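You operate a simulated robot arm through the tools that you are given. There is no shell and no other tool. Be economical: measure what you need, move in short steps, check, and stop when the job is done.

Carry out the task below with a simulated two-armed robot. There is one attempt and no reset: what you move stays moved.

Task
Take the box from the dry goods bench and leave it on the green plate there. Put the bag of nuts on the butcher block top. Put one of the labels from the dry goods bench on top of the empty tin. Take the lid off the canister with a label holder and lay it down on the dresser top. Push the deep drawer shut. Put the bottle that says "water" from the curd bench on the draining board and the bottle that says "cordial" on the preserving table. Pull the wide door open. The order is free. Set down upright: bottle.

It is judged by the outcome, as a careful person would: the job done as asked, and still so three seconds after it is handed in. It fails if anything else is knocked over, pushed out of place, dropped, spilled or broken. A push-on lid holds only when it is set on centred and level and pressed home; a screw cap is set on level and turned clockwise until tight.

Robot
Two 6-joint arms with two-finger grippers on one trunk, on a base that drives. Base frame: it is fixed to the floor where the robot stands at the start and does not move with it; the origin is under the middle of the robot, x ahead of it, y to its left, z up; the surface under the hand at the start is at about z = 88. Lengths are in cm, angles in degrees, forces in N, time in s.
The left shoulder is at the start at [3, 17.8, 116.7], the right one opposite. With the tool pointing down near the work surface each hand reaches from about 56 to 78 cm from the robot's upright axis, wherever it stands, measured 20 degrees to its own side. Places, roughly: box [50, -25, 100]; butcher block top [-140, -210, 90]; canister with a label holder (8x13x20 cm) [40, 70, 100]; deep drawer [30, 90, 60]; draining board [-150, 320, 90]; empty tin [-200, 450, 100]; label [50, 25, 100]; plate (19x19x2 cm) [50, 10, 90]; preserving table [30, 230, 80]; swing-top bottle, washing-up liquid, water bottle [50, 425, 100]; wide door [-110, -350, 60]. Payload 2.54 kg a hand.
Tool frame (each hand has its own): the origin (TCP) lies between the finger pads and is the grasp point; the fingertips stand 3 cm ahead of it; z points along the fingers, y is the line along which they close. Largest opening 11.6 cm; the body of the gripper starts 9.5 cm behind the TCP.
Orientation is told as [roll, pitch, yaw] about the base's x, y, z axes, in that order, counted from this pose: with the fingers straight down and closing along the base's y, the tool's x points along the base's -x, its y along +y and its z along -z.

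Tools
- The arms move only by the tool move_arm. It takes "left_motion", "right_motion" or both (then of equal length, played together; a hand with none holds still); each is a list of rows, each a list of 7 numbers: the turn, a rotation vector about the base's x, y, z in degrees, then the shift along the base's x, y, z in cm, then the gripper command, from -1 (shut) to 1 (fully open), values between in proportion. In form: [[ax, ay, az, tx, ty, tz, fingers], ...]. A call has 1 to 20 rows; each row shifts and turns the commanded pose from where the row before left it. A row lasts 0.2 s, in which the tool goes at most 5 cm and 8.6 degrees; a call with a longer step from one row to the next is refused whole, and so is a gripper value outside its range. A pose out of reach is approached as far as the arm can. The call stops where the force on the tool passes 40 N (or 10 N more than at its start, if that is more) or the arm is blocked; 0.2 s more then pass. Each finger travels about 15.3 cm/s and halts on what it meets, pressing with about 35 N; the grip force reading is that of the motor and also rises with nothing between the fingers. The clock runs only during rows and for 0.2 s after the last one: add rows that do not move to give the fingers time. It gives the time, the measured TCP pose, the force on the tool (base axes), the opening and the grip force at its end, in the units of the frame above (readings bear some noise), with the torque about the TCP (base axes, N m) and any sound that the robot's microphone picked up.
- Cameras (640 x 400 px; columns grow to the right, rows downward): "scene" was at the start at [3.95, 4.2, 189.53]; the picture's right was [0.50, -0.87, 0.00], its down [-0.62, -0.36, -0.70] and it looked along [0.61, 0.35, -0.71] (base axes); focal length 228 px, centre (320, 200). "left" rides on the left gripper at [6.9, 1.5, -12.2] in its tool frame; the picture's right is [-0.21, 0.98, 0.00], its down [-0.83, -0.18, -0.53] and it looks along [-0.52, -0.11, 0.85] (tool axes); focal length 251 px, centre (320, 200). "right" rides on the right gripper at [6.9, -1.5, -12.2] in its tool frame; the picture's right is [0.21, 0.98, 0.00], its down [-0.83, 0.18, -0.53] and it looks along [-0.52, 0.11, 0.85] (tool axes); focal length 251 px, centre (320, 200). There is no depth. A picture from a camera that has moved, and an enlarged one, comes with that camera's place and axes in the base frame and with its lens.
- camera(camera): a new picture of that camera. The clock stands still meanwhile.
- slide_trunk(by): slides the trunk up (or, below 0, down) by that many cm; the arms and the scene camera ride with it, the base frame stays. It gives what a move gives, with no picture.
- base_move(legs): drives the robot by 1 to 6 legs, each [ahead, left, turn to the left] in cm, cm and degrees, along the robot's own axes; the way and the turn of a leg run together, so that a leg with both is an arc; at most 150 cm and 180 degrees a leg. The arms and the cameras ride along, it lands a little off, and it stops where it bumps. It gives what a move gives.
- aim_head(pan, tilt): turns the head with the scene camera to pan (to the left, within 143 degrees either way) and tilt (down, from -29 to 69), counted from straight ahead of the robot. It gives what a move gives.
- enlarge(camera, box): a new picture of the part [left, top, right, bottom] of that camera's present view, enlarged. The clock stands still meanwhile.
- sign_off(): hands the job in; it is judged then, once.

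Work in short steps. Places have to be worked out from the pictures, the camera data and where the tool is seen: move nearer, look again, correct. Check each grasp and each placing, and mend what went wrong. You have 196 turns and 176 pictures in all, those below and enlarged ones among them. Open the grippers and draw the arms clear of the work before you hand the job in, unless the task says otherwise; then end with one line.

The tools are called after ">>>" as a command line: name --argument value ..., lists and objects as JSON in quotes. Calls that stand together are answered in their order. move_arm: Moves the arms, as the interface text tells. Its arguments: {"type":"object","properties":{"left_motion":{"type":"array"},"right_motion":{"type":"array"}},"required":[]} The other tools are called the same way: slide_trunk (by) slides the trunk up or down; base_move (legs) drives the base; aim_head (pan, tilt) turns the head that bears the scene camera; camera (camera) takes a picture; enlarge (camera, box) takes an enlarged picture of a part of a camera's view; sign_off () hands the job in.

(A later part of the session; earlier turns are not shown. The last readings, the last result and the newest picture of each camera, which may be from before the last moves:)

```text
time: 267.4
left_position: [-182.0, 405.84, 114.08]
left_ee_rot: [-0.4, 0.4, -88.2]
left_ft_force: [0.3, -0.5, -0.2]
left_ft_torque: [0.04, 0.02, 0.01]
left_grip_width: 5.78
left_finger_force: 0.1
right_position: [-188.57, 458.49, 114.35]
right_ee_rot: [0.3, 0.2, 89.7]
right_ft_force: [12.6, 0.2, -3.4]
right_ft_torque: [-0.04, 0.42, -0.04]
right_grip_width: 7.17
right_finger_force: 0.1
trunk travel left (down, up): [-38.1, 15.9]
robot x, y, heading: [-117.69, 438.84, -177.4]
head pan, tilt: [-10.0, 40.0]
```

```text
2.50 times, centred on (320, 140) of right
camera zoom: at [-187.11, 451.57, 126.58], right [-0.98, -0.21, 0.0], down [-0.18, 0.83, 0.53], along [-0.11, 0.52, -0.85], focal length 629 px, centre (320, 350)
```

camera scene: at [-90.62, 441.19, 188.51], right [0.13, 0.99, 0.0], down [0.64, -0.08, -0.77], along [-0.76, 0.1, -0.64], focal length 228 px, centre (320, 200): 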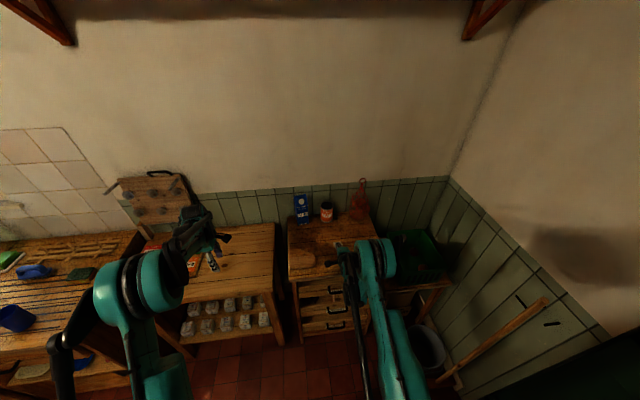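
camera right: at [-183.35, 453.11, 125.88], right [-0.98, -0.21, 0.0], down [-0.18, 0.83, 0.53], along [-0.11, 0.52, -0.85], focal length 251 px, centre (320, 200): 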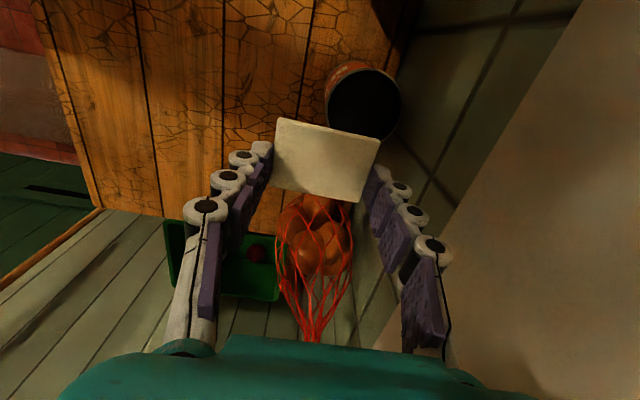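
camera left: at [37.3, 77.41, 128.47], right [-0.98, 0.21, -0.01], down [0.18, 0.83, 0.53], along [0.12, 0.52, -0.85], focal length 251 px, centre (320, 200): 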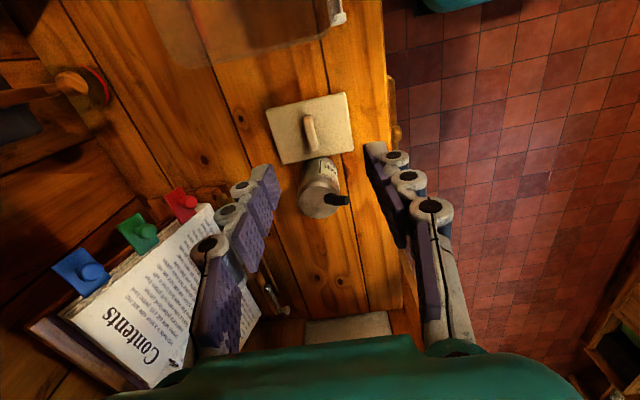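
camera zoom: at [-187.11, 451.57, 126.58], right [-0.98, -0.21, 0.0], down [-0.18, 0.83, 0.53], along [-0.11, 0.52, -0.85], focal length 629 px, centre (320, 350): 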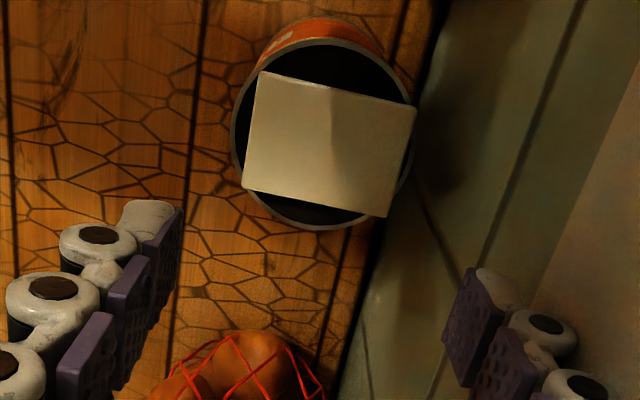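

The label rests on the tin, slightly toward the wall. I enlarge to check its corners on the rim.

>>> enlarge --camera "right" --box '[285, 65, 395, 155]'

```text
4.44 times, centred on (340, 110) of right
camera zoom: at [-187.11, 451.57, 126.58], right [-0.98, -0.21, 0.0], down [-0.18, 0.83, 0.53], along [-0.11, 0.52, -0.85], focal length 1118 px, centre (231, 600)
```

zoom: 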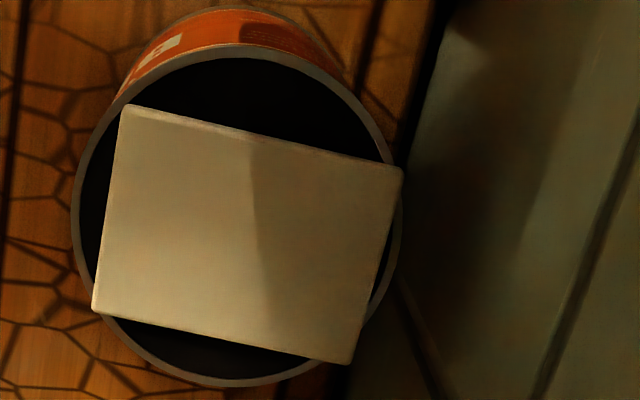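

All corners lie on the rim. I move the hand off the wall side and up, then back the base away and tuck the hands.

>>> move_arm --right_motion '[[0, 0, 0, 0.5, 0, 3, 0.4], [0, 0, 0, 1, 0, 4, 0.4], [0, 0, 0, 2, 0, 3, 0.4]]'

>>> base_move --legs '[[-45, 0, 0]]'

>>> camera --camera "scene"

```text
time: 268.2
left_position: [-182.14, 405.71, 114.22]
left_ee_rot: [-0.4, 0.5, -88.2]
left_ft_force: [0.0, -0.4, -0.4]
left_ft_torque: [0.02, 0.02, -0.02]
left_grip_width: 5.8
left_finger_force: 0.1
right_position: [-185.22, 458.14, 124.62]
right_ee_rot: [0.2, 0.2, 89.8]
right_ft_force: [0.9, -1.2, 0.6]
right_ft_torque: [0.03, 0.04, -0.03]
right_grip_width: 8.1
right_finger_force: 0.1
trunk travel left (down, up): [-38.1, 15.9]
robot x, y, heading: [-117.59, 438.21, -177.4]
head pan, tilt: [-10.0, 40.0]
```

```text
time: 270.9
left_position: [-137.23, 407.84, 114.05]
left_ee_rot: [-0.3, 0.5, -88.1]
left_ft_force: [0.2, 0.2, 0.7]
left_ft_torque: [0.02, 0.01, -0.02]
left_grip_width: 5.81
left_finger_force: 0.1
right_position: [-140.61, 460.22, 124.41]
right_ee_rot: [0.1, 0.2, 89.8]
right_ft_force: [-0.2, 0.2, 0.0]
right_ft_torque: [0.0, -0.02, 0.01]
right_grip_width: 8.12
right_finger_force: 0.0
trunk travel left (down, up): [-38.1, 15.9]
robot x, y, heading: [-73.05, 440.61, -177.5]
head pan, tilt: [-10.0, 40.0]
```

```text
41 pictures are left
camera scene: at [-78.38, 441.75, 190.49], right [0.13, 0.99, 0.0], down [0.64, -0.08, -0.77], along [-0.76, 0.1, -0.64], focal length 228 px, centre (320, 200)
```

scene: 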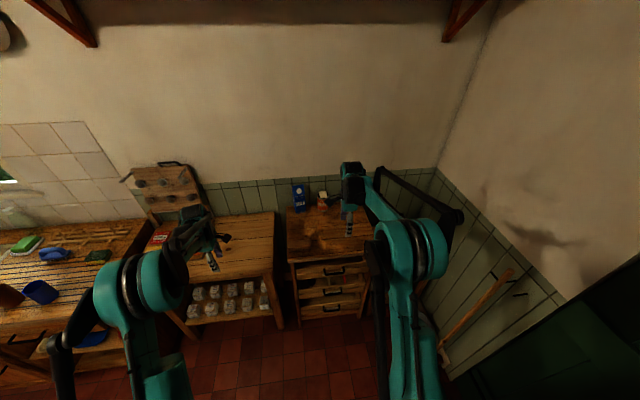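

The label stays on the tin. Next the bottles: I turn (via -y) to face the curd bench and look at the three bottles.

>>> base_move --legs '[[0, 0, 177.5], [25, -25, 0]]'

>>> aim_head --pan 0 --tilt 40

>>> camera --camera "scene"

```text
time: 280.4
left_position: [17.44, 441.49, 114.12]
left_ee_rot: [-0.3, 0.4, 87.3]
left_ft_force: [-0.6, -0.3, -0.6]
left_ft_torque: [0.01, 0.01, -0.02]
left_grip_width: 5.82
left_finger_force: 0.1
right_position: [16.5, 388.94, 124.33]
right_ee_rot: [0.0, 0.3, -94.6]
right_ft_force: [0.4, -0.2, -0.8]
right_ft_torque: [0.03, 0.08, -0.02]
right_grip_width: 8.13
right_finger_force: 0.1
trunk travel left (down, up): [-38.1, 15.9]
robot x, y, heading: [-49.39, 414.15, -2.2]
head pan, tilt: [-10.0, 40.0]
```

```text
time: 281.1
left_position: [17.46, 441.51, 114.07]
left_ee_rot: [-0.3, 0.4, 87.2]
left_ft_force: [-0.1, -0.7, -0.7]
left_ft_torque: [0.03, 0.02, -0.03]
left_grip_width: 5.81
left_finger_force: 0.0
right_position: [16.43, 389.06, 124.44]
right_ee_rot: [0.1, 0.2, -94.6]
right_ft_force: [0.1, -0.6, -0.8]
right_ft_torque: [-0.01, 0.02, -0.03]
right_grip_width: 8.12
right_finger_force: 0.1
trunk travel left (down, up): [-38.1, 15.9]
robot x, y, heading: [-49.06, 414.23, -1.7]
head pan, tilt: [0.0, 40.0]
```

```text
40 pictures are left
camera scene: at [-43.93, 414.0, 190.49], right [-0.03, -1.0, 0.0], down [-0.64, 0.02, -0.77], along [0.77, -0.03, -0.64], focal length 228 px, centre (320, 200)
```

scene: 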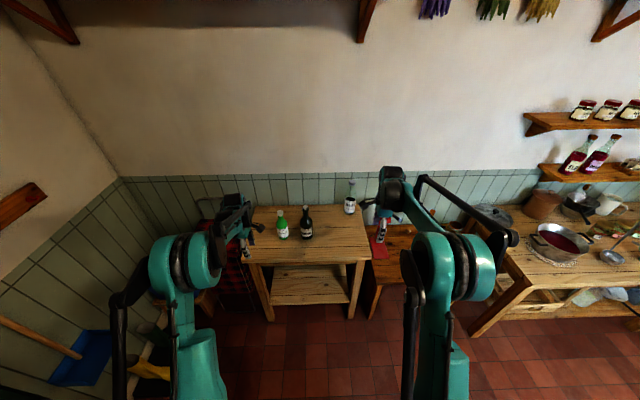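

>>> enlarge --camera "scene" --box '[240, 165, 380, 265]'

```text
4.00 times, centred on (310, 215) of scene
camera zoom: at [-43.93, 414.0, 190.49], right [-0.03, -1.0, 0.0], down [-0.64, 0.02, -0.77], along [0.77, -0.03, -0.64], focal length 911 px, centre (360, 140)
```

zoom: 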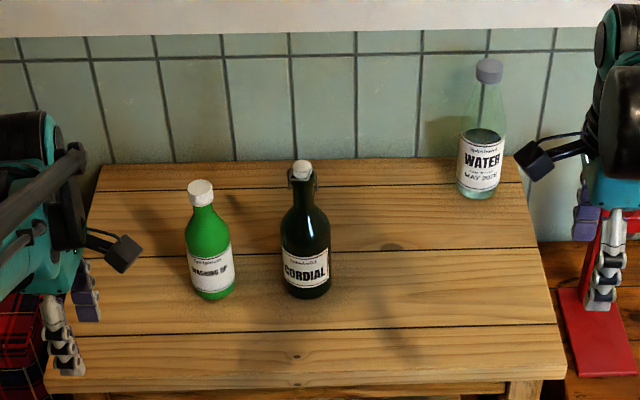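

Labels read: green WASHING UP, dark CORDIAL (≈[47.3,418.4], 24 cm tall, top z 110) and clear WATER (≈[67,389.5], top z 113). I raise the left hand and drive up to the bench.

>>> move_arm --left_motion '[[0, 0, 0, 0, 0, 4, 0.2], [0, 0, 0, 0, 0, 4, 0.2], [0, 0, 0, 0, 0, 4, 0.2]]' --right_motion '[[0, 0, 0, 0, 0, 2, 0.2], [0, 0, 0, 0, 0, 0, 0.2], [0, 0, 0, 0, 0, 0, 0.2]]'

>>> base_move --legs '[[35, -12, 1.7]]'

>>> move_arm --left_motion '[[0, 0, 0, -1, -2, 0, 0], [0, 0, 0, -1, -2, 0, 0], [0, 0, 0, -1, -2, 0, 0], [0, 0, 0, -1, -2, 0, 0], [0, 0, 0, -1, -2, 0, 0]]'

>>> camera --camera "left"

```text
time: 281.9
left_position: [17.49, 441.57, 126.07]
left_ee_rot: [-0.4, 0.5, 87.3]
left_ft_force: [0.5, -0.2, 1.0]
left_ft_torque: [0.02, -0.01, 0.01]
left_grip_width: 6.97
left_finger_force: 0.0
right_position: [16.34, 389.08, 126.54]
right_ee_rot: [0.1, 0.2, -94.7]
right_ft_force: [-0.5, 0.3, -0.2]
right_ft_torque: [-0.01, -0.01, -0.01]
right_grip_width: 6.95
right_finger_force: 0.0
trunk travel left (down, up): [-38.1, 15.9]
robot x, y, heading: [-49.7, 414.3, -2.1]
head pan, tilt: [0.0, 40.0]
```

```text
time: 284.2
left_position: [50.71, 430.79, 125.92]
left_ee_rot: [-0.3, 0.4, 89.0]
left_ft_force: [0.9, -0.2, 0.1]
left_ft_torque: [0.0, 0.01, -0.03]
left_grip_width: 6.93
left_finger_force: 0.1
right_position: [51.09, 378.22, 126.52]
right_ee_rot: [0.0, 0.2, -93.0]
right_ft_force: [0.3, -0.9, -0.1]
right_ft_torque: [0.02, 0.01, 0.02]
right_grip_width: 6.96
right_finger_force: 0.1
trunk travel left (down, up): [-38.1, 15.9]
robot x, y, heading: [-15.48, 401.1, -0.1]
head pan, tilt: [0.0, 40.0]
```

```text
time: 285.4
left_position: [45.7, 420.63, 126.12]
left_ee_rot: [-0.3, 0.4, 89.0]
left_ft_force: [-0.5, 0.8, 0.0]
left_ft_torque: [0.02, 0.0, 0.03]
left_grip_width: 5.76
left_finger_force: 0.1
right_position: [51.12, 378.27, 126.46]
right_ee_rot: [0.2, 0.3, -93.0]
right_ft_force: [0.2, -0.2, 0.2]
right_ft_torque: [-0.01, -0.02, 0.0]
right_grip_width: 6.98
right_finger_force: 0.1
trunk travel left (down, up): [-38.1, 15.9]
robot x, y, heading: [-15.59, 401.24, -0.3]
head pan, tilt: [0.0, 40.0]
```

```text
38 pictures are left
camera left: at [44.06, 413.8, 138.48], right [-0.97, 0.23, -0.01], down [0.19, 0.83, 0.53], along [0.13, 0.51, -0.85], focal length 251 px, centre (320, 200)
```

left: 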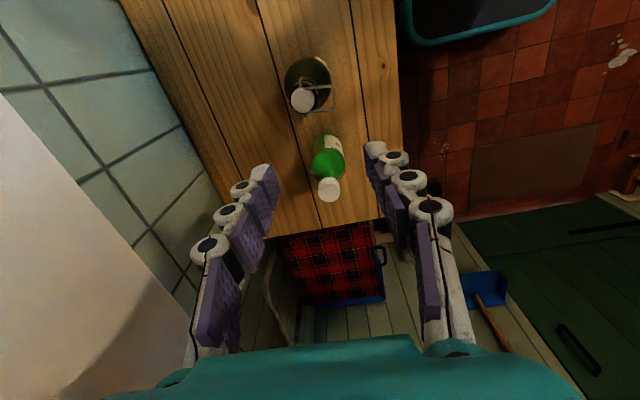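

The cordial's cap is at [47.3,418.1]; its wire bail sticks out toward -x, so I turn the left gripper to close along y and come down to above the cap.

>>> move_arm --left_motion '[[0, 0, -8.1, 0.15, -0.22, 0, 0], [0, 0, -8.1, 0.15, -0.22, 0, 0], [0, 0, -8.1, 0.15, -0.22, 0, 0], [0, 0, -8.1, 0.15, -0.22, 0, 0], [0, 0, -8.1, 0.15, -0.22, 0, 0], [0, 0, -8.1, 0.15, -0.22, 0, 0], [0, 0, -8.1, 0.15, -0.22, 0, 0], [0, 0, -8.1, 0.15, -0.22, 0, 0], [0, 0, -8.1, 0.15, -0.22, 0, 0], [0, 0, -8.1, 0.15, -0.22, 0, 0], [0, 0, -8.1, 0.1, -0.2, 0, 0], [0, 0, 0, 0, 0, -4, 0], [0, 0, 0, 0, 0, -4, 0], [0, 0, 0, 0, 0, -3, 0]]'

>>> camera --camera "left"

```text
time: 288.4
left_position: [47.29, 418.37, 114.96]
left_ee_rot: [-0.3, 0.6, -0.1]
left_ft_force: [-0.9, -0.2, 0.0]
left_ft_torque: [-0.03, 0.03, 0.02]
left_grip_width: 5.8
left_finger_force: 0.2
right_position: [51.22, 378.36, 126.58]
right_ee_rot: [0.0, 0.2, -93.0]
right_ft_force: [0.0, 0.5, 0.3]
right_ft_torque: [0.0, 0.0, -0.02]
right_grip_width: 6.97
right_finger_force: 0.1
trunk travel left (down, up): [-38.1, 15.9]
robot x, y, heading: [-15.48, 400.82, -0.2]
head pan, tilt: [0.0, 40.0]
```

```text
37 pictures are left
camera left: at [40.58, 419.87, 127.36], right [0.22, 0.98, -0.01], down [0.83, -0.18, 0.53], along [0.51, -0.12, -0.85], focal length 251 px, centre (320, 200)
```

left: 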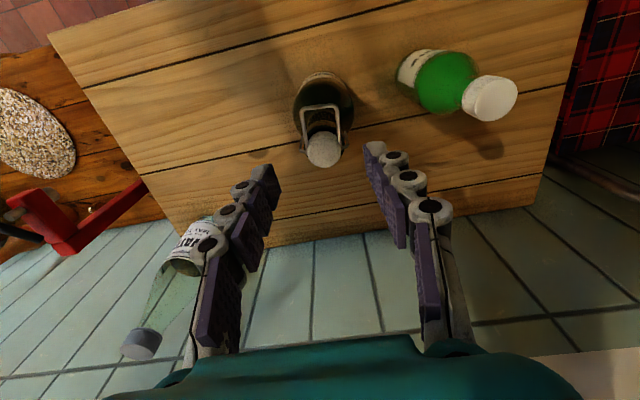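

Cap centred between the fingers. I descend 12 cm around the neck and close.

>>> move_arm --left_motion '[[0, 0, 0, -0.1, 0.1, -4, 0], [0, 0, 0, 0, 0, -4, 0], [0, 0, 0, 0, 0, -4, 0], [0, 0, 0, 0, 0, 0, -0.4], [0, 0, 0, 0, 0, 0, -1], [0, 0, 0, 0, 0, 0, -1]]'

>>> camera --camera "left"

```text
time: 289.8
left_position: [47.26, 418.62, 103.24]
left_ee_rot: [-0.3, 0.3, 0.0]
left_ft_force: [8.6, 7.8, 26.8]
left_ft_torque: [0.51, -1.09, 0.15]
left_grip_width: 4.62
left_finger_force: 34.8
right_position: [51.0, 378.36, 126.59]
right_ee_rot: [0.1, 0.2, -93.0]
right_ft_force: [-0.1, -0.6, 0.1]
right_ft_torque: [-0.01, -0.02, 0.02]
right_grip_width: 6.99
right_finger_force: 0.0
trunk travel left (down, up): [-38.1, 15.9]
robot x, y, heading: [-15.38, 401.36, -0.3]
head pan, tilt: [0.0, 40.0]
```

```text
36 pictures are left
camera left: at [40.45, 420.09, 115.53], right [0.22, 0.98, -0.01], down [0.83, -0.18, 0.53], along [0.52, -0.12, -0.85], focal length 251 px, centre (320, 200)
```

left: 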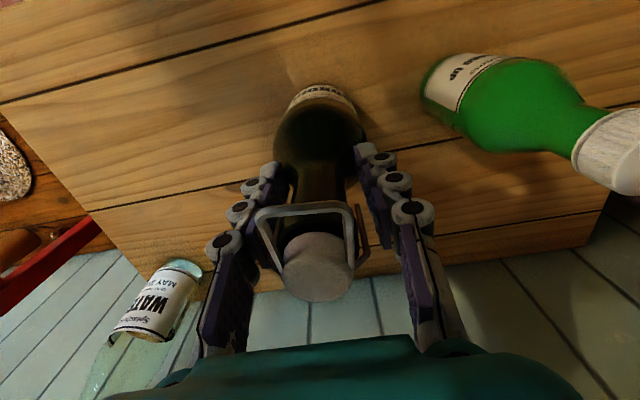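

The tips pinch the sloping shoulder, which pushes up. I reopen, rise 2 cm and close on the straight neck instead.

>>> move_arm --left_motion '[[0, 0, 0, 0, 0, 0, -0.1], [0, 0, 0, 0, 0, 1, -0.1], [0, 0, 0, 0, 0, 1.2, -0.1], [0, 0, 0, 0, 0, 0, -0.5], [0, 0, 0, 0, 0, 0, -1], [0, 0, 0, 0, 0, 0, -1], [0, 0, 0, 0, 0, 0, -1]]'

```text
time: 291.4
left_position: [47.34, 418.46, 105.14]
left_ee_rot: [-0.3, 0.5, -0.1]
left_ft_force: [-1.6, 2.2, 1.4]
left_ft_torque: [0.59, 0.23, 0.03]
left_grip_width: 3.02
left_finger_force: 35.4
right_position: [51.19, 378.33, 126.5]
right_ee_rot: [0.1, 0.2, -92.9]
right_ft_force: [0.8, -0.4, -0.5]
right_ft_torque: [0.0, -0.04, -0.02]
right_grip_width: 6.96
right_finger_force: 0.0
trunk travel left (down, up): [-38.1, 15.9]
robot x, y, heading: [-15.46, 401.42, -0.4]
head pan, tilt: [0.0, 40.0]
```

Neck gripped (3.0 cm, low force). I lift it 12 cm and check.

>>> move_arm --left_motion '[[0, 0, 0, 0, 0, 1, -1], [0, 0, 0, 0, 0, 2, -1], [0, 0, 0, 0, 0, 3, -1], [0, 0, 0, 0, 0, 3, -1], [0, 0, 0, 0, 0, 3, -1], [0, 0, 0, 0, 0, 0, -1]]'

>>> camera --camera "scene"

```text
time: 292.8
left_position: [47.3, 418.34, 117.13]
left_ee_rot: [-0.3, 0.5, -0.1]
left_ft_force: [0.2, 0.3, -4.9]
left_ft_torque: [-0.01, 0.02, -0.02]
left_grip_width: 3.02
left_finger_force: 35.3
right_position: [51.39, 378.34, 126.51]
right_ee_rot: [0.1, 0.2, -93.0]
right_ft_force: [1.0, -0.4, 0.1]
right_ft_torque: [-0.01, -0.01, -0.01]
right_grip_width: 6.95
right_finger_force: 0.1
trunk travel left (down, up): [-38.1, 15.9]
robot x, y, heading: [-15.69, 401.16, -0.1]
head pan, tilt: [0.0, 40.0]
```

```text
35 pictures are left
camera scene: at [-9.79, 401.47, 190.48], right [0.0, -1.0, 0.0], down [-0.64, 0.0, -0.77], along [0.77, 0.0, -0.64], focal length 228 px, centre (320, 200)
```

scene: 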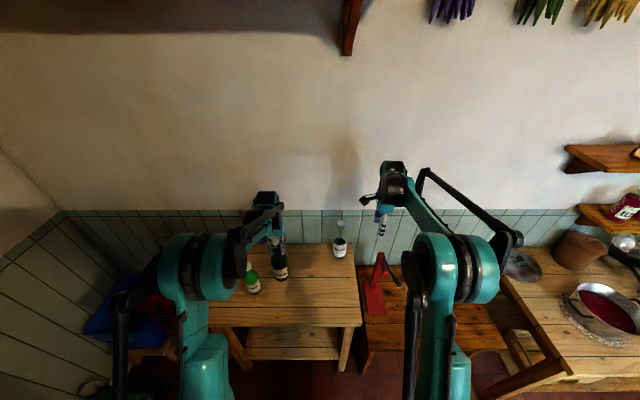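

Cordial hangs upright (≈5 N). I drive 8 cm ahead and bring the right hand above the water bottle, turned to close along y.

>>> base_move --legs '[[8, 0, 0]]'

>>> move_arm --right_motion '[[0, 0, 8.45, 0.7, 1.0, 0, 0], [0, 0, 8.45, 0.7, 1.0, 0, 0], [0, 0, 8.45, 0.7, 1.0, 0, 0], [0, 0, 8.45, 0.7, 1.0, 0, 0], [0, 0, 8.45, 0.7, 1.0, 0, 0], [0, 0, 8.45, 0.7, 1.0, 0, 0], [0, 0, 8.45, 0.7, 1.0, 0, 0], [0, 0, 8.45, 0.7, 1.0, 0, 0], [0, 0, 8.45, 0.7, 1.0, 0, 0], [0, 0, 8.45, 0.7, 1.0, 0, 0], [0, 0, 8.45, 0.7, 1.0, 0, 0]]'

>>> camera --camera "right"

```text
time: 293.9
left_position: [55.69, 418.35, 117.13]
left_ee_rot: [-0.4, 0.5, -0.1]
left_ft_force: [0.4, -1.2, -4.4]
left_ft_torque: [0.0, 0.02, -0.01]
left_grip_width: 3.0
left_finger_force: 35.9
right_position: [59.54, 378.23, 126.47]
right_ee_rot: [-0.1, 0.1, -93.0]
right_ft_force: [0.7, -0.4, -0.3]
right_ft_torque: [-0.02, 0.02, 0.02]
right_grip_width: 6.96
right_finger_force: 0.1
trunk travel left (down, up): [-38.1, 15.9]
robot x, y, heading: [-7.14, 401.27, 0.1]
head pan, tilt: [0.0, 40.0]
```

```text
time: 296.3
left_position: [55.52, 418.25, 117.15]
left_ee_rot: [-0.4, 0.5, -0.1]
left_ft_force: [0.3, -0.4, -4.8]
left_ft_torque: [-0.02, 0.01, -0.03]
left_grip_width: 3.0
left_finger_force: 34.9
right_position: [67.29, 389.58, 126.56]
right_ee_rot: [0.1, 0.4, 0.1]
right_ft_force: [-0.1, -0.3, -0.3]
right_ft_torque: [-0.01, -0.02, 0.02]
right_grip_width: 5.82
right_finger_force: 0.0
trunk travel left (down, up): [-38.1, 15.9]
robot x, y, heading: [-7.31, 401.36, -0.2]
head pan, tilt: [0.0, 40.0]
```

```text
34 pictures are left
camera right: at [60.38, 388.1, 138.75], right [-0.22, 0.98, 0.0], down [0.83, 0.18, 0.53], along [0.52, 0.12, -0.85], focal length 251 px, centre (320, 200)
```

right: 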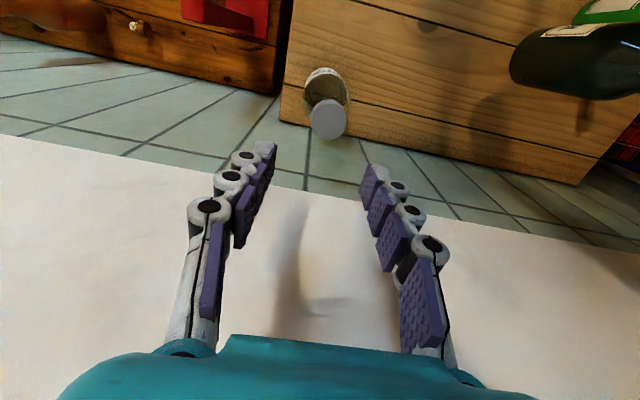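

Cap at [66.4,390.4,113.4]. I align and descend to z 107, then close on the neck/cap.

>>> move_arm --right_motion '[[0, 0, 0, -0.9, 0.8, -2, 0], [0, 0, 0, 0, 0, -4, 0], [0, 0, 0, 0, 0, -4, 0], [0, 0, 0, 0, 0, -4, 0], [0, 0, 0, 0, 0, -3, 0], [0, 0, 0, 0, 0, -2.5, 0], [0, 0, 0, 0, 0, 0, -0.4], [0, 0, 0, 0, 0, 0, -1], [0, 0, 0, 0, 0, 0, -1]]'

>>> camera --camera "right"

```text
time: 298.3
left_position: [55.36, 418.29, 117.24]
left_ee_rot: [-0.4, 0.4, -0.1]
left_ft_force: [0.8, -0.4, -4.3]
left_ft_torque: [-0.01, 0.0, 0.01]
left_grip_width: 3.03
left_finger_force: 35.0
right_position: [65.73, 390.05, 106.99]
right_ee_rot: [0.1, 0.3, 0.1]
right_ft_force: [2.6, 3.1, 14.5]
right_ft_torque: [0.22, -0.71, 0.14]
right_grip_width: 4.81
right_finger_force: 35.4
trunk travel left (down, up): [-38.1, 15.9]
robot x, y, heading: [-7.38, 401.4, -0.2]
head pan, tilt: [0.0, 40.0]
```

```text
33 pictures are left
camera right: at [58.9, 388.68, 119.3], right [-0.21, 0.98, 0.0], down [0.83, 0.18, 0.53], along [0.52, 0.12, -0.85], focal length 251 px, centre (320, 200)
```

right: 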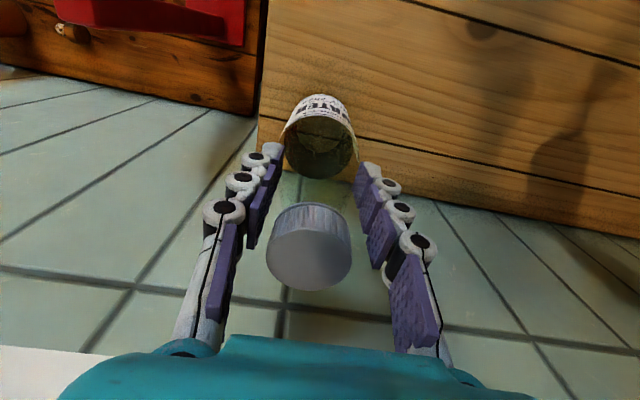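

Again on the shoulder; I reopen, rise 2.3 cm and close on the neck.

>>> move_arm --right_motion '[[0, 0, 0, 0, 0, 0, -0.05], [0, 0, 0, 0.3, 0.2, 1.2, -0.05], [0, 0, 0, 0.3, 0, 1.1, -0.05], [0, 0, 0, 0, 0, 0, -0.5], [0, 0, 0, 0, 0, 0, -1], [0, 0, 0, 0, 0, 0, -1], [0, 0, 0, 0, 0, 0, -1]]'

```text
time: 299.9
left_position: [55.4, 418.31, 117.2]
left_ee_rot: [-0.4, 0.5, -0.1]
left_ft_force: [0.7, 0.0, -5.2]
left_ft_torque: [-0.01, -0.01, -0.02]
left_grip_width: 3.0
left_finger_force: 34.9
right_position: [66.68, 390.37, 109.22]
right_ee_rot: [0.1, 0.3, -0.1]
right_ft_force: [-0.7, 3.2, 0.0]
right_ft_torque: [0.4, 0.06, 0.02]
right_grip_width: 3.79
right_finger_force: 35.0
trunk travel left (down, up): [-38.1, 15.9]
robot x, y, heading: [-6.96, 401.3, -0.3]
head pan, tilt: [0.0, 40.0]
```

Good grip (3.8 cm, no lift force). I lift 10 cm and check.

>>> move_arm --right_motion '[[0, 0, 0, 0, 0, 1, -1], [0, 0, 0, 0, 0, 2, -1], [0, 0, 0, 0, 0, 3, -1], [0, 0, 0, 0, 0, 4, -1], [0, 0, 0, 0, 0, 0, -1]]'

>>> camera --camera "scene"

```text
time: 301.1
left_position: [55.58, 418.35, 117.09]
left_ee_rot: [-0.3, 0.5, -0.1]
left_ft_force: [0.3, 0.3, -5.0]
left_ft_torque: [0.02, -0.01, 0.01]
left_grip_width: 2.98
left_finger_force: 34.9
right_position: [66.75, 390.25, 119.11]
right_ee_rot: [0.0, 0.3, -0.1]
right_ft_force: [0.1, -0.1, -6.6]
right_ft_torque: [0.03, 0.05, -0.01]
right_grip_width: 3.8
right_finger_force: 35.2
trunk travel left (down, up): [-38.1, 15.9]
robot x, y, heading: [-7.24, 401.4, -0.2]
head pan, tilt: [0.0, 40.0]
```

```text
32 pictures are left
camera scene: at [-1.48, 401.41, 190.48], right [0.0, -1.0, 0.0], down [-0.64, 0.0, -0.76], along [0.76, 0.0, -0.64], focal length 228 px, centre (320, 200)
```

scene: 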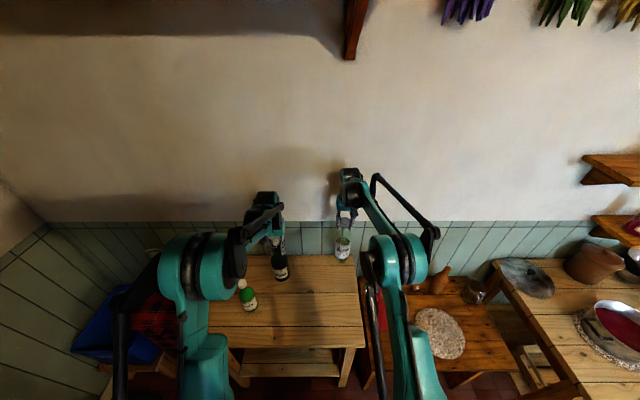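

Both bottles are up. I back away 55 cm and strafe right toward the preserving table, then look for a free spot.

>>> base_move --legs '[[-55, 0, 0], [0, -145, 0]]'

>>> aim_head --pan -15 --tilt 40

>>> camera --camera "scene"

```text
time: 311.2
left_position: [-1.79, 267.22, 117.17]
left_ee_rot: [-0.4, 0.5, -2.2]
left_ft_force: [-0.2, -0.2, -4.3]
left_ft_torque: [0.0, -0.04, 0.01]
left_grip_width: 2.98
left_finger_force: 35.1
right_position: [8.1, 238.77, 119.14]
right_ee_rot: [0.1, 0.3, -2.2]
right_ft_force: [0.6, 0.6, -6.1]
right_ft_torque: [0.01, 0.05, 0.0]
right_grip_width: 3.78
right_finger_force: 34.2
trunk travel left (down, up): [-38.1, 15.9]
robot x, y, heading: [-65.05, 252.73, -2.2]
head pan, tilt: [0.0, 40.0]
```

```text
time: 312.0
left_position: [-1.94, 267.11, 117.13]
left_ee_rot: [-0.3, 0.5, -2.3]
left_ft_force: [0.3, -0.2, -5.0]
left_ft_torque: [0.02, 0.0, 0.01]
left_grip_width: 2.99
left_finger_force: 35.3
right_position: [8.12, 238.73, 119.12]
right_ee_rot: [0.1, 0.4, -2.3]
right_ft_force: [0.4, -0.7, -7.0]
right_ft_torque: [-0.01, 0.06, 0.0]
right_grip_width: 3.76
right_finger_force: 35.8
trunk travel left (down, up): [-38.1, 15.9]
robot x, y, heading: [-64.96, 252.51, -2.3]
head pan, tilt: [-15.0, 40.0]
```

```text
31 pictures are left
camera scene: at [-60.02, 250.35, 190.48], right [-0.3, -0.95, 0.0], down [-0.61, 0.19, -0.77], along [0.73, -0.23, -0.64], focal length 228 px, centre (320, 200)
```

scene: 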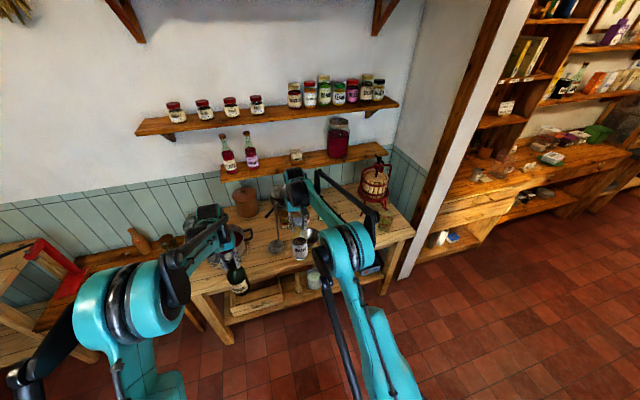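

I enlarge the table to find a free spot for the cordial.

>>> enlarge --camera "scene" --box '[170, 160, 430, 330]'

>>> camera --camera "left"

```text
2.35 times, centred on (300, 245) of scene
camera zoom: at [-60.02, 250.35, 190.48], right [-0.3, -0.95, 0.0], down [-0.61, 0.19, -0.77], along [0.73, -0.23, -0.64], focal length 536 px, centre (367, 94)
```

zoom: 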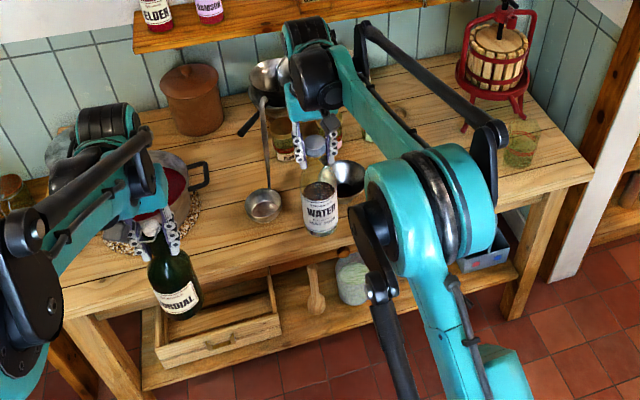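

```text
29 pictures are left
camera left: at [-8.63, 268.95, 129.48], right [0.25, 0.97, -0.01], down [0.82, -0.21, 0.53], along [0.51, -0.14, -0.85], focal length 251 px, centre (320, 200)
```

left: 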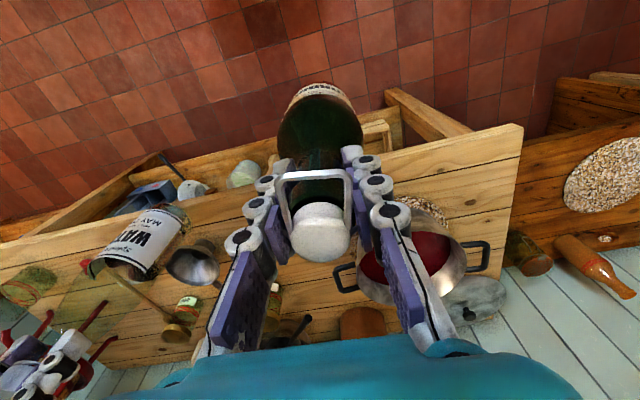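

Free spot at about [23,259] on the table's front strip (front edge x≈14.5). I raise the water bottle for clearance and drive in.

>>> move_arm --right_motion '[[0, 0, 0, -1, 0, 4, -1], [0, 0, 0, -1, 0, 4, -1], [0, 0, 0, -1, 0, 4, -1], [0, 0, 0, -1, 0, 3, -1]]'

>>> base_move --legs '[[25, -7, 2.3]]'

>>> camera --camera "left"

```text
time: 313.0
left_position: [-2.0, 267.25, 117.3]
left_ee_rot: [-0.3, 0.4, -2.2]
left_ft_force: [-0.1, 0.8, -5.0]
left_ft_torque: [-0.03, -0.03, 0.0]
left_grip_width: 3.0
left_finger_force: 34.1
right_position: [3.83, 238.78, 134.19]
right_ee_rot: [0.1, 0.2, -2.2]
right_ft_force: [-0.9, 0.5, -6.8]
right_ft_torque: [-0.02, 0.03, -0.01]
right_grip_width: 3.78
right_finger_force: 35.0
trunk travel left (down, up): [-38.1, 15.9]
robot x, y, heading: [-64.98, 252.5, -2.1]
head pan, tilt: [-15.0, 40.0]
```

```text
time: 314.9
left_position: [22.42, 262.28, 117.09]
left_ee_rot: [-0.3, 0.5, 0.1]
left_ft_force: [-0.5, 0.0, -5.1]
left_ft_torque: [-0.04, -0.03, 0.01]
left_grip_width: 3.03
left_finger_force: 34.9
right_position: [29.54, 234.15, 134.0]
right_ee_rot: [0.1, 0.3, 0.1]
right_ft_force: [0.8, 0.0, -6.6]
right_ft_torque: [0.02, 0.05, 0.04]
right_grip_width: 3.76
right_finger_force: 34.6
trunk travel left (down, up): [-38.1, 15.9]
robot x, y, heading: [-40.33, 244.97, -0.0]
head pan, tilt: [-15.0, 40.0]
```

```text
28 pictures are left
camera left: at [15.61, 263.81, 129.51], right [0.21, 0.98, -0.01], down [0.83, -0.18, 0.53], along [0.51, -0.12, -0.85], focal length 251 px, centre (320, 200)
```

left: 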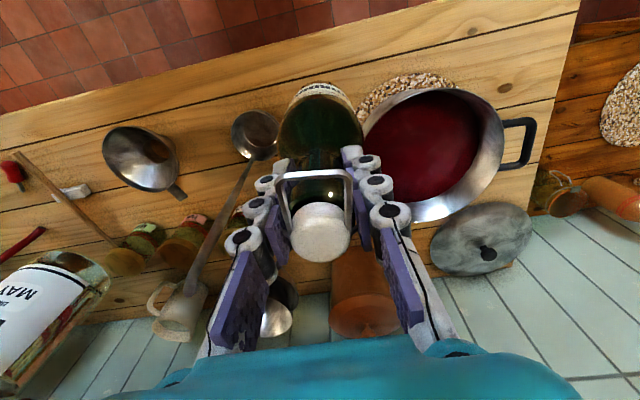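

The gap between the ladle bowl (y≤252.5) and the pot's mat (y≥268.7) is centred at y 260. I shift there and lower the cordial.

>>> move_arm --left_motion '[[0, 0, 0, -0.2, -2.2, 0, -1], [0, 0, 0, 0, 0, -4, -1], [0, 0, 0, 0, 0, -4, -1], [0, 0, 0, 0, 0, -4, -1], [0, 0, 0, 0, 0, -2.5, -1], [0, 0, 0, 0, 0, -1, -1], [0, 0, 0, 0, 0, -0.6, -1], [0, 0, 0, 0, 0, -0.4, -1], [0, 0, 0, 0, 0, -0.4, -1], [0, 0, 0, 0, 0, -0.4, -1], [0, 0, 0, 0, 0, -0.4, -1], [0, 0, 0, 0, 0, -0.4, -1]]'

```text
time: 316.7
left_position: [22.12, 259.95, 101.16]
left_ee_rot: [-0.4, 0.4, 0.1]
left_ft_force: [-4.0, -2.6, 34.7]
left_ft_torque: [0.14, 0.35, 0.13]
left_grip_width: 3.0
left_finger_force: 35.6
right_position: [29.29, 233.95, 134.2]
right_ee_rot: [0.1, 0.1, 0.1]
right_ft_force: [0.2, 0.3, -7.1]
right_ft_torque: [-0.02, 0.06, -0.03]
right_grip_width: 3.75
right_finger_force: 34.8
trunk travel left (down, up): [-38.1, 15.9]
robot x, y, heading: [-40.52, 245.41, 0.0]
head pan, tilt: [-15.0, 40.0]
stopped in row 9 (left hand): the force on the tool passed its limit at 47 N (the readings are from after the stop); the commanded pose is now the measured one
```

Contact at the expected height. I check the stance before releasing.

>>> move_arm --left_motion '[[0, 0, 0, 0, 0, 0.35, -1], [0, 0, 0, 0, 0, 0, -1]]'

>>> enlarge --camera "scene" --box '[160, 170, 400, 330]'

```text
time: 317.3
left_position: [22.36, 260.21, 101.24]
left_ee_rot: [-0.3, 0.4, 0.1]
left_ft_force: [0.5, 0.1, -5.2]
left_ft_torque: [-0.02, -0.02, 0.0]
left_grip_width: 3.0
left_finger_force: 35.0
right_position: [29.52, 234.09, 134.0]
right_ee_rot: [0.1, 0.3, 0.0]
right_ft_force: [-0.8, 0.0, -7.2]
right_ft_torque: [-0.03, 0.03, -0.02]
right_grip_width: 3.75
right_finger_force: 34.4
trunk travel left (down, up): [-38.1, 15.9]
robot x, y, heading: [-40.46, 245.47, 0.1]
head pan, tilt: [-15.0, 40.0]
```

```text
2.50 times, centred on (280, 250) of scene
camera zoom: at [-34.97, 243.1, 190.46], right [-0.26, -0.97, 0.0], down [-0.62, 0.17, -0.77], along [0.74, -0.2, -0.64], focal length 569 px, centre (420, 75)
```

zoom: 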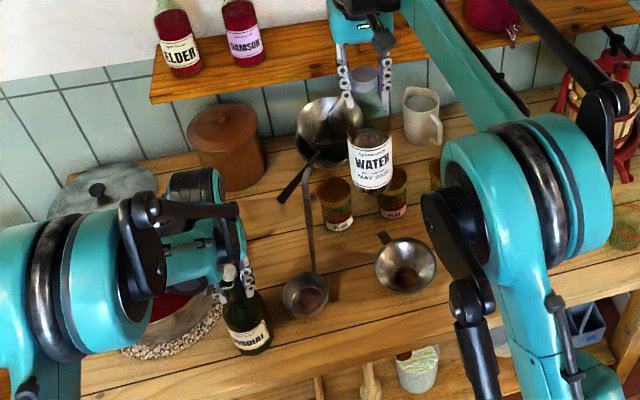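

The cordial is over the free table area. I lower the last 2–3 mm, release and rise straight up.

>>> move_arm --left_motion '[[0, 0, 0, 0, 0, -0.25, -1], [0, 0, 0, 0, 0, 0, -1], [0, 0, 0, 0, 0, 0, -0.4], [0, 0, 0, 0, 0, 0, -0.2], [0, 0, 0, 0, 0, 0, -0.1], [0, 0, 0, 0, 0, 1.5, -0.1], [0, 0, 0, 0, 0, 3, -0.1], [0, 0, 0, 0, 0, 4, -0.1], [0, 0, 0, 0, 0, 4, -0.1], [0, 0, 0, 0, 0, 4, -0.1]]'

>>> camera --camera "left"

```text
time: 319.5
left_position: [22.02, 260.09, 117.71]
left_ee_rot: [-0.5, 0.4, 0.1]
left_ft_force: [0.5, 0.1, 0.9]
left_ft_torque: [0.01, 0.0, -0.01]
left_grip_width: 5.25
left_finger_force: 0.1
right_position: [29.31, 233.97, 134.09]
right_ee_rot: [0.1, 0.2, 0.1]
right_ft_force: [0.1, -0.1, -6.7]
right_ft_torque: [-0.05, 0.05, -0.01]
right_grip_width: 3.76
right_finger_force: 34.9
trunk travel left (down, up): [-38.1, 15.9]
robot x, y, heading: [-40.32, 245.07, 0.1]
head pan, tilt: [-15.0, 40.0]
```

```text
26 pictures are left
camera left: at [15.16, 261.58, 130.07], right [0.21, 0.98, -0.01], down [0.83, -0.18, 0.53], along [0.52, -0.12, -0.85], focal length 251 px, centre (320, 200)
```

left: 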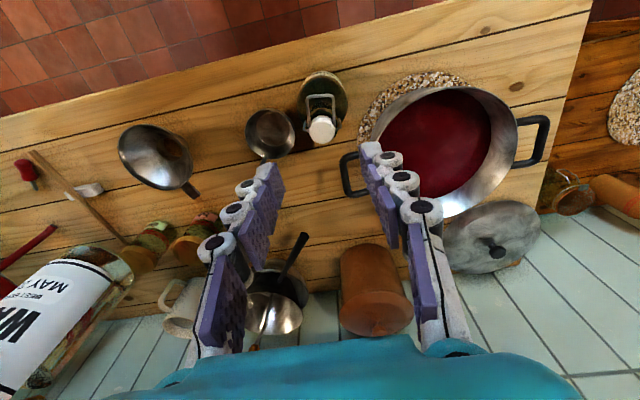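

Cordial stands upright. I back out, turn around and strafe to the draining board on the opposite side, then look.

>>> base_move --legs '[[-35, 0, 0], [0, 0, 180], [0, -66, 0]]'

>>> aim_head --pan -5 --tilt 45

>>> camera --camera "scene"

>>> camera --camera "right"

```text
time: 332.2
left_position: [-135.55, 298.34, 117.62]
left_ee_rot: [-0.4, 0.4, 176.6]
left_ft_force: [-0.1, 0.3, 1.2]
left_ft_torque: [-0.04, -0.01, -0.03]
left_grip_width: 5.23
left_finger_force: 0.1
right_position: [-141.57, 324.65, 134.15]
right_ee_rot: [0.2, 0.2, 176.9]
right_ft_force: [0.3, 0.2, -7.7]
right_ft_torque: [0.04, -0.09, 0.0]
right_grip_width: 3.77
right_finger_force: 35.3
trunk travel left (down, up): [-38.1, 15.9]
robot x, y, heading: [-72.72, 309.54, 177.0]
head pan, tilt: [-15.0, 40.0]
```

```text
time: 332.9
left_position: [-135.71, 298.28, 117.68]
left_ee_rot: [-0.4, 0.3, 176.7]
left_ft_force: [0.7, -0.2, 0.2]
left_ft_torque: [-0.03, -0.01, 0.0]
left_grip_width: 5.22
left_finger_force: 0.2
right_position: [-141.61, 324.61, 134.02]
right_ee_rot: [0.1, 0.2, 176.7]
right_ft_force: [-0.4, -0.3, -6.9]
right_ft_torque: [0.0, -0.1, 0.03]
right_grip_width: 3.71
right_finger_force: 35.0
trunk travel left (down, up): [-38.1, 15.9]
robot x, y, heading: [-72.34, 309.54, 176.8]
head pan, tilt: [-5.0, 45.0]
```

```text
25 pictures are left
camera scene: at [-77.81, 310.74, 189.76], right [0.15, 0.99, 0.0], down [0.7, -0.1, -0.71], along [-0.7, 0.1, -0.71], focal length 228 px, centre (320, 200)
```

scene: 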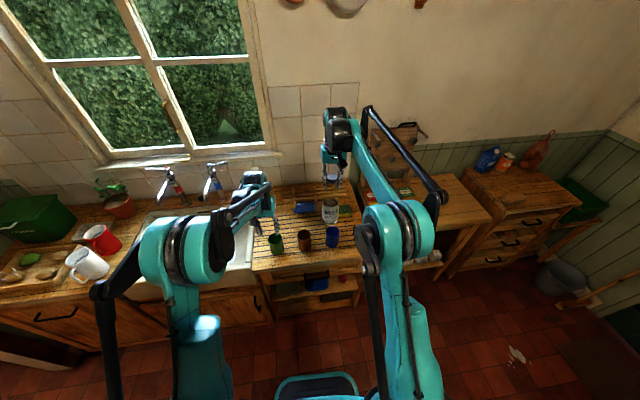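

```text
24 pictures are left
camera right: at [-134.69, 325.92, 146.3], right [0.16, -0.99, 0.0], down [-0.84, -0.13, 0.53], along [-0.52, -0.09, -0.85], focal length 251 px, centre (320, 200)
```

right: 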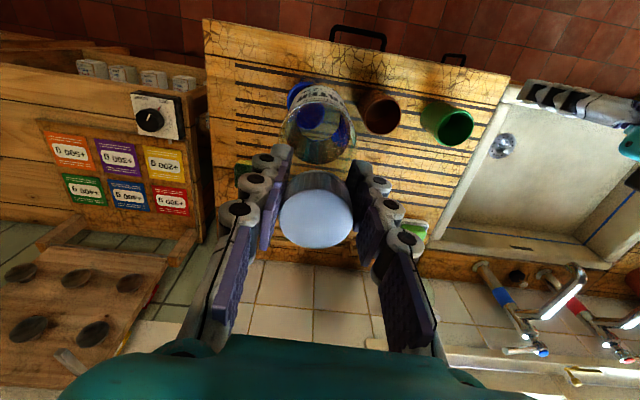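

The slatted draining board has a clear spot behind the mugs at about [-158,307]. I raise the left hand and shift the base so the water bottle comes above it.

>>> move_arm --left_motion '[[0, 0, 0, 0, -2, 4, 0], [0, 0, 0, 0, -2, 4, 0], [0, 0, 0, 0, -1, 4, 0]]'

>>> base_move --legs '[[15, 17, 3]]'

>>> camera --camera "right"

```text
time: 333.7
left_position: [-135.61, 293.45, 129.73]
left_ee_rot: [-0.4, 0.4, 176.7]
left_ft_force: [0.7, -0.1, -0.2]
left_ft_torque: [0.0, 0.02, 0.02]
left_grip_width: 5.79
left_finger_force: 0.1
right_position: [-141.44, 324.78, 134.05]
right_ee_rot: [0.1, 0.3, 176.9]
right_ft_force: [0.7, 0.5, -6.3]
right_ft_torque: [0.0, -0.1, -0.02]
right_grip_width: 3.73
right_finger_force: 35.1
trunk travel left (down, up): [-38.1, 15.9]
robot x, y, heading: [-72.56, 309.54, 176.7]
head pan, tilt: [-5.0, 45.0]
```

```text
time: 335.5
left_position: [-150.72, 273.69, 129.69]
left_ee_rot: [-0.4, 0.4, 179.6]
left_ft_force: [0.5, -0.6, 0.1]
left_ft_torque: [0.02, 0.0, -0.01]
left_grip_width: 5.83
left_finger_force: 0.1
right_position: [-158.16, 304.41, 133.94]
right_ee_rot: [0.1, 0.3, 179.8]
right_ft_force: [-0.2, 0.0, -7.1]
right_ft_torque: [-0.01, -0.06, -0.01]
right_grip_width: 3.73
right_finger_force: 35.2
trunk travel left (down, up): [-38.1, 15.9]
robot x, y, heading: [-88.29, 292.77, 179.6]
head pan, tilt: [-5.0, 45.0]
```

```text
23 pictures are left
camera right: at [-151.37, 306.02, 146.32], right [0.21, -0.98, 0.0], down [-0.83, -0.18, 0.53], along [-0.52, -0.11, -0.85], focal length 251 px, centre (320, 200)
```

right: 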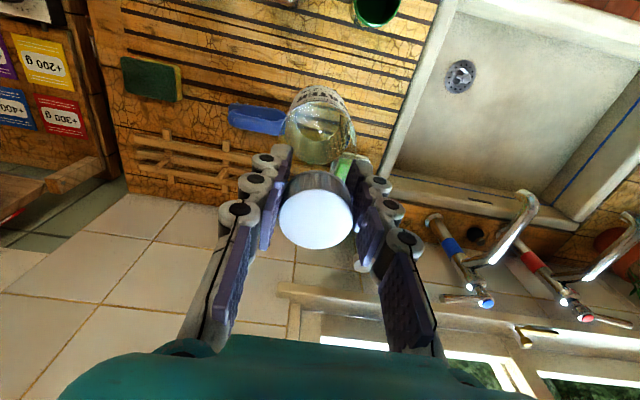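

The spot beneath ([-158,304.4]) is clear on the slatted board. I lower the bottle to contact.

>>> move_arm --right_motion '[[0, 0, 0, 0, 0, -4, -1], [0, 0, 0, 0, 0, -4, -1], [0, 0, 0, 0, 0, -4, -1], [0, 0, 0, 0, 0, -4, -1], [0, 0, 0, 0, 0, -2, -1], [0, 0, 0, 0, 0, -1, -1], [0, 0, 0, 0, 0, -0.5, -1], [0, 0, 0, 0, 0, -0.4, -1], [0, 0, 0, 0, 0, -0.4, -1], [0, 0, 0, 0, 0, -0.4, -1], [0, 0, 0, 0, 0, -0.4, -1], [0, 0, 0, 0, 0, -0.4, -1], [0, 0, 0, 0, 0, -0.4, -1], [0, 0, 0, 0, 0, -0.4, -1]]'

```text
time: 337.9
left_position: [-150.58, 273.56, 129.92]
left_ee_rot: [-0.3, 0.2, 179.6]
left_ft_force: [-0.7, 0.1, -0.2]
left_ft_torque: [-0.02, -0.03, 0.03]
left_grip_width: 5.79
left_finger_force: 0.1
right_position: [-158.01, 304.54, 113.31]
right_ee_rot: [0.0, 0.0, 179.6]
right_ft_force: [-0.6, 0.2, 29.7]
right_ft_torque: [0.08, -0.61, 0.1]
right_grip_width: 3.79
right_finger_force: 34.8
trunk travel left (down, up): [-38.1, 15.9]
robot x, y, heading: [-88.1, 292.88, 179.3]
head pan, tilt: [-5.0, 45.0]
stopped in row 12 (right hand): the force on the tool passed its limit at 44 N (the readings are from after the stop); the commanded pose is now the measured one
```

Contact at the expected height. I ease off slightly and view it before releasing.

>>> move_arm --right_motion '[[0, 0, 0, 0, 0, 0.2, -1], [0, 0, 0, 0, 0, 0, -1]]'

>>> enlarge --camera "scene" --box '[200, 150, 420, 300]'

```text
time: 338.6
left_position: [-150.53, 273.47, 129.73]
left_ee_rot: [-0.3, 0.4, 179.6]
left_ft_force: [-0.4, 0.3, 0.1]
left_ft_torque: [0.01, 0.01, 0.03]
left_grip_width: 5.8
left_finger_force: 0.1
right_position: [-158.12, 304.54, 113.34]
right_ee_rot: [0.1, 0.1, 179.6]
right_ft_force: [2.3, 0.0, 7.6]
right_ft_torque: [0.17, -0.97, -0.01]
right_grip_width: 3.73
right_finger_force: 34.9
trunk travel left (down, up): [-38.1, 15.9]
robot x, y, heading: [-88.9, 292.43, 179.3]
head pan, tilt: [-5.0, 45.0]
```

```text
2.67 times, centred on (310, 225) of scene
camera zoom: at [-93.56, 293.65, 189.76], right [0.1, 1.0, 0.0], down [0.7, -0.07, -0.71], along [-0.7, 0.07, -0.71], focal length 607 px, centre (347, 133)
```

zoom: 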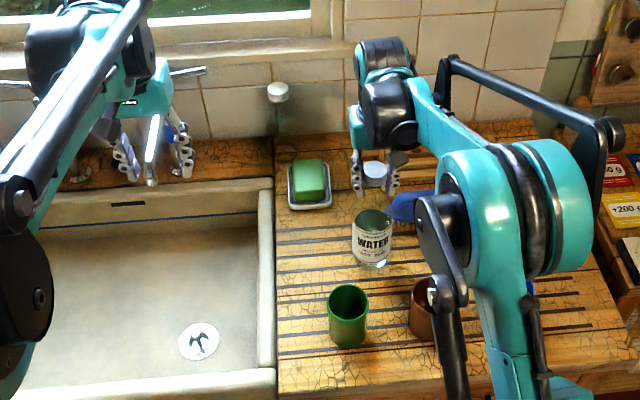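

The water bottle stands on the draining board, clear of everything. I release and rise.

>>> move_arm --right_motion '[[0, 0, 0, 0, 0, 0, -0.3], [0, 0, 0, 0, 0, 0, -0.15], [0, 0, 0, 0, 0, 0, -0.05], [0, 0, 0, 0, 0, 1, -0.05], [0, 0, 0, 0, 0, 2, -0.05], [0, 0, 0, 0, 0, 3, -0.05], [0, 0, 0, 0, 0, 4, -0.05], [0, 0, 0, 0, 0, 4, 0], [0, 0, 0, 0, 0, 4, 0], [0, 0, 0, 0, 0, 3, 0]]'

>>> base_move --legs '[[-25, 0, 0]]'

>>> camera --camera "scene"

```text
time: 340.8
left_position: [-150.62, 273.53, 129.69]
left_ee_rot: [-0.4, 0.4, 179.6]
left_ft_force: [0.1, -0.2, -0.4]
left_ft_torque: [0.03, -0.02, 0.0]
left_grip_width: 5.79
left_finger_force: 0.0
right_position: [-158.17, 304.61, 134.5]
right_ee_rot: [0.1, 0.1, 179.6]
right_ft_force: [0.3, 0.3, -0.5]
right_ft_torque: [0.01, 0.02, 0.03]
right_grip_width: 5.8
right_finger_force: 0.2
trunk travel left (down, up): [-38.1, 15.9]
robot x, y, heading: [-88.39, 292.89, 179.7]
head pan, tilt: [-5.0, 45.0]
```

```text
time: 342.6
left_position: [-125.4, 273.68, 129.81]
left_ee_rot: [-0.4, 0.5, 179.3]
left_ft_force: [0.4, 0.7, -0.3]
left_ft_torque: [0.02, 0.01, 0.02]
left_grip_width: 5.81
left_finger_force: 0.1
right_position: [-132.76, 304.72, 134.26]
right_ee_rot: [0.1, 0.0, 179.3]
right_ft_force: [-0.1, 0.3, -0.6]
right_ft_torque: [-0.03, 0.03, -0.02]
right_grip_width: 5.78
right_finger_force: 0.0
trunk travel left (down, up): [-38.1, 15.9]
robot x, y, heading: [-62.87, 292.56, 179.4]
head pan, tilt: [-5.0, 45.0]
```

```text
21 pictures are left
camera scene: at [-68.27, 293.4, 189.76], right [0.1, 0.99, 0.0], down [0.7, -0.07, -0.71], along [-0.7, 0.07, -0.71], focal length 228 px, centre (320, 200)
```

scene: 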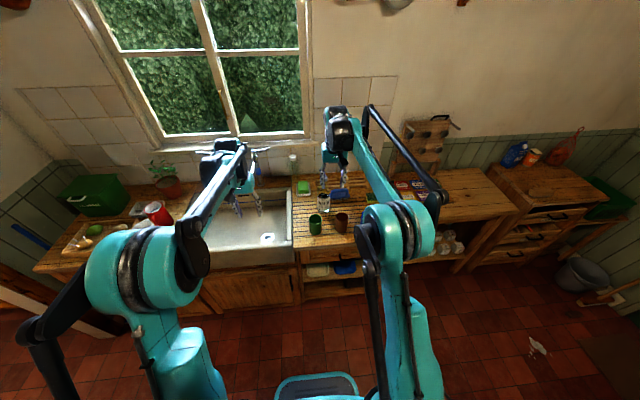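

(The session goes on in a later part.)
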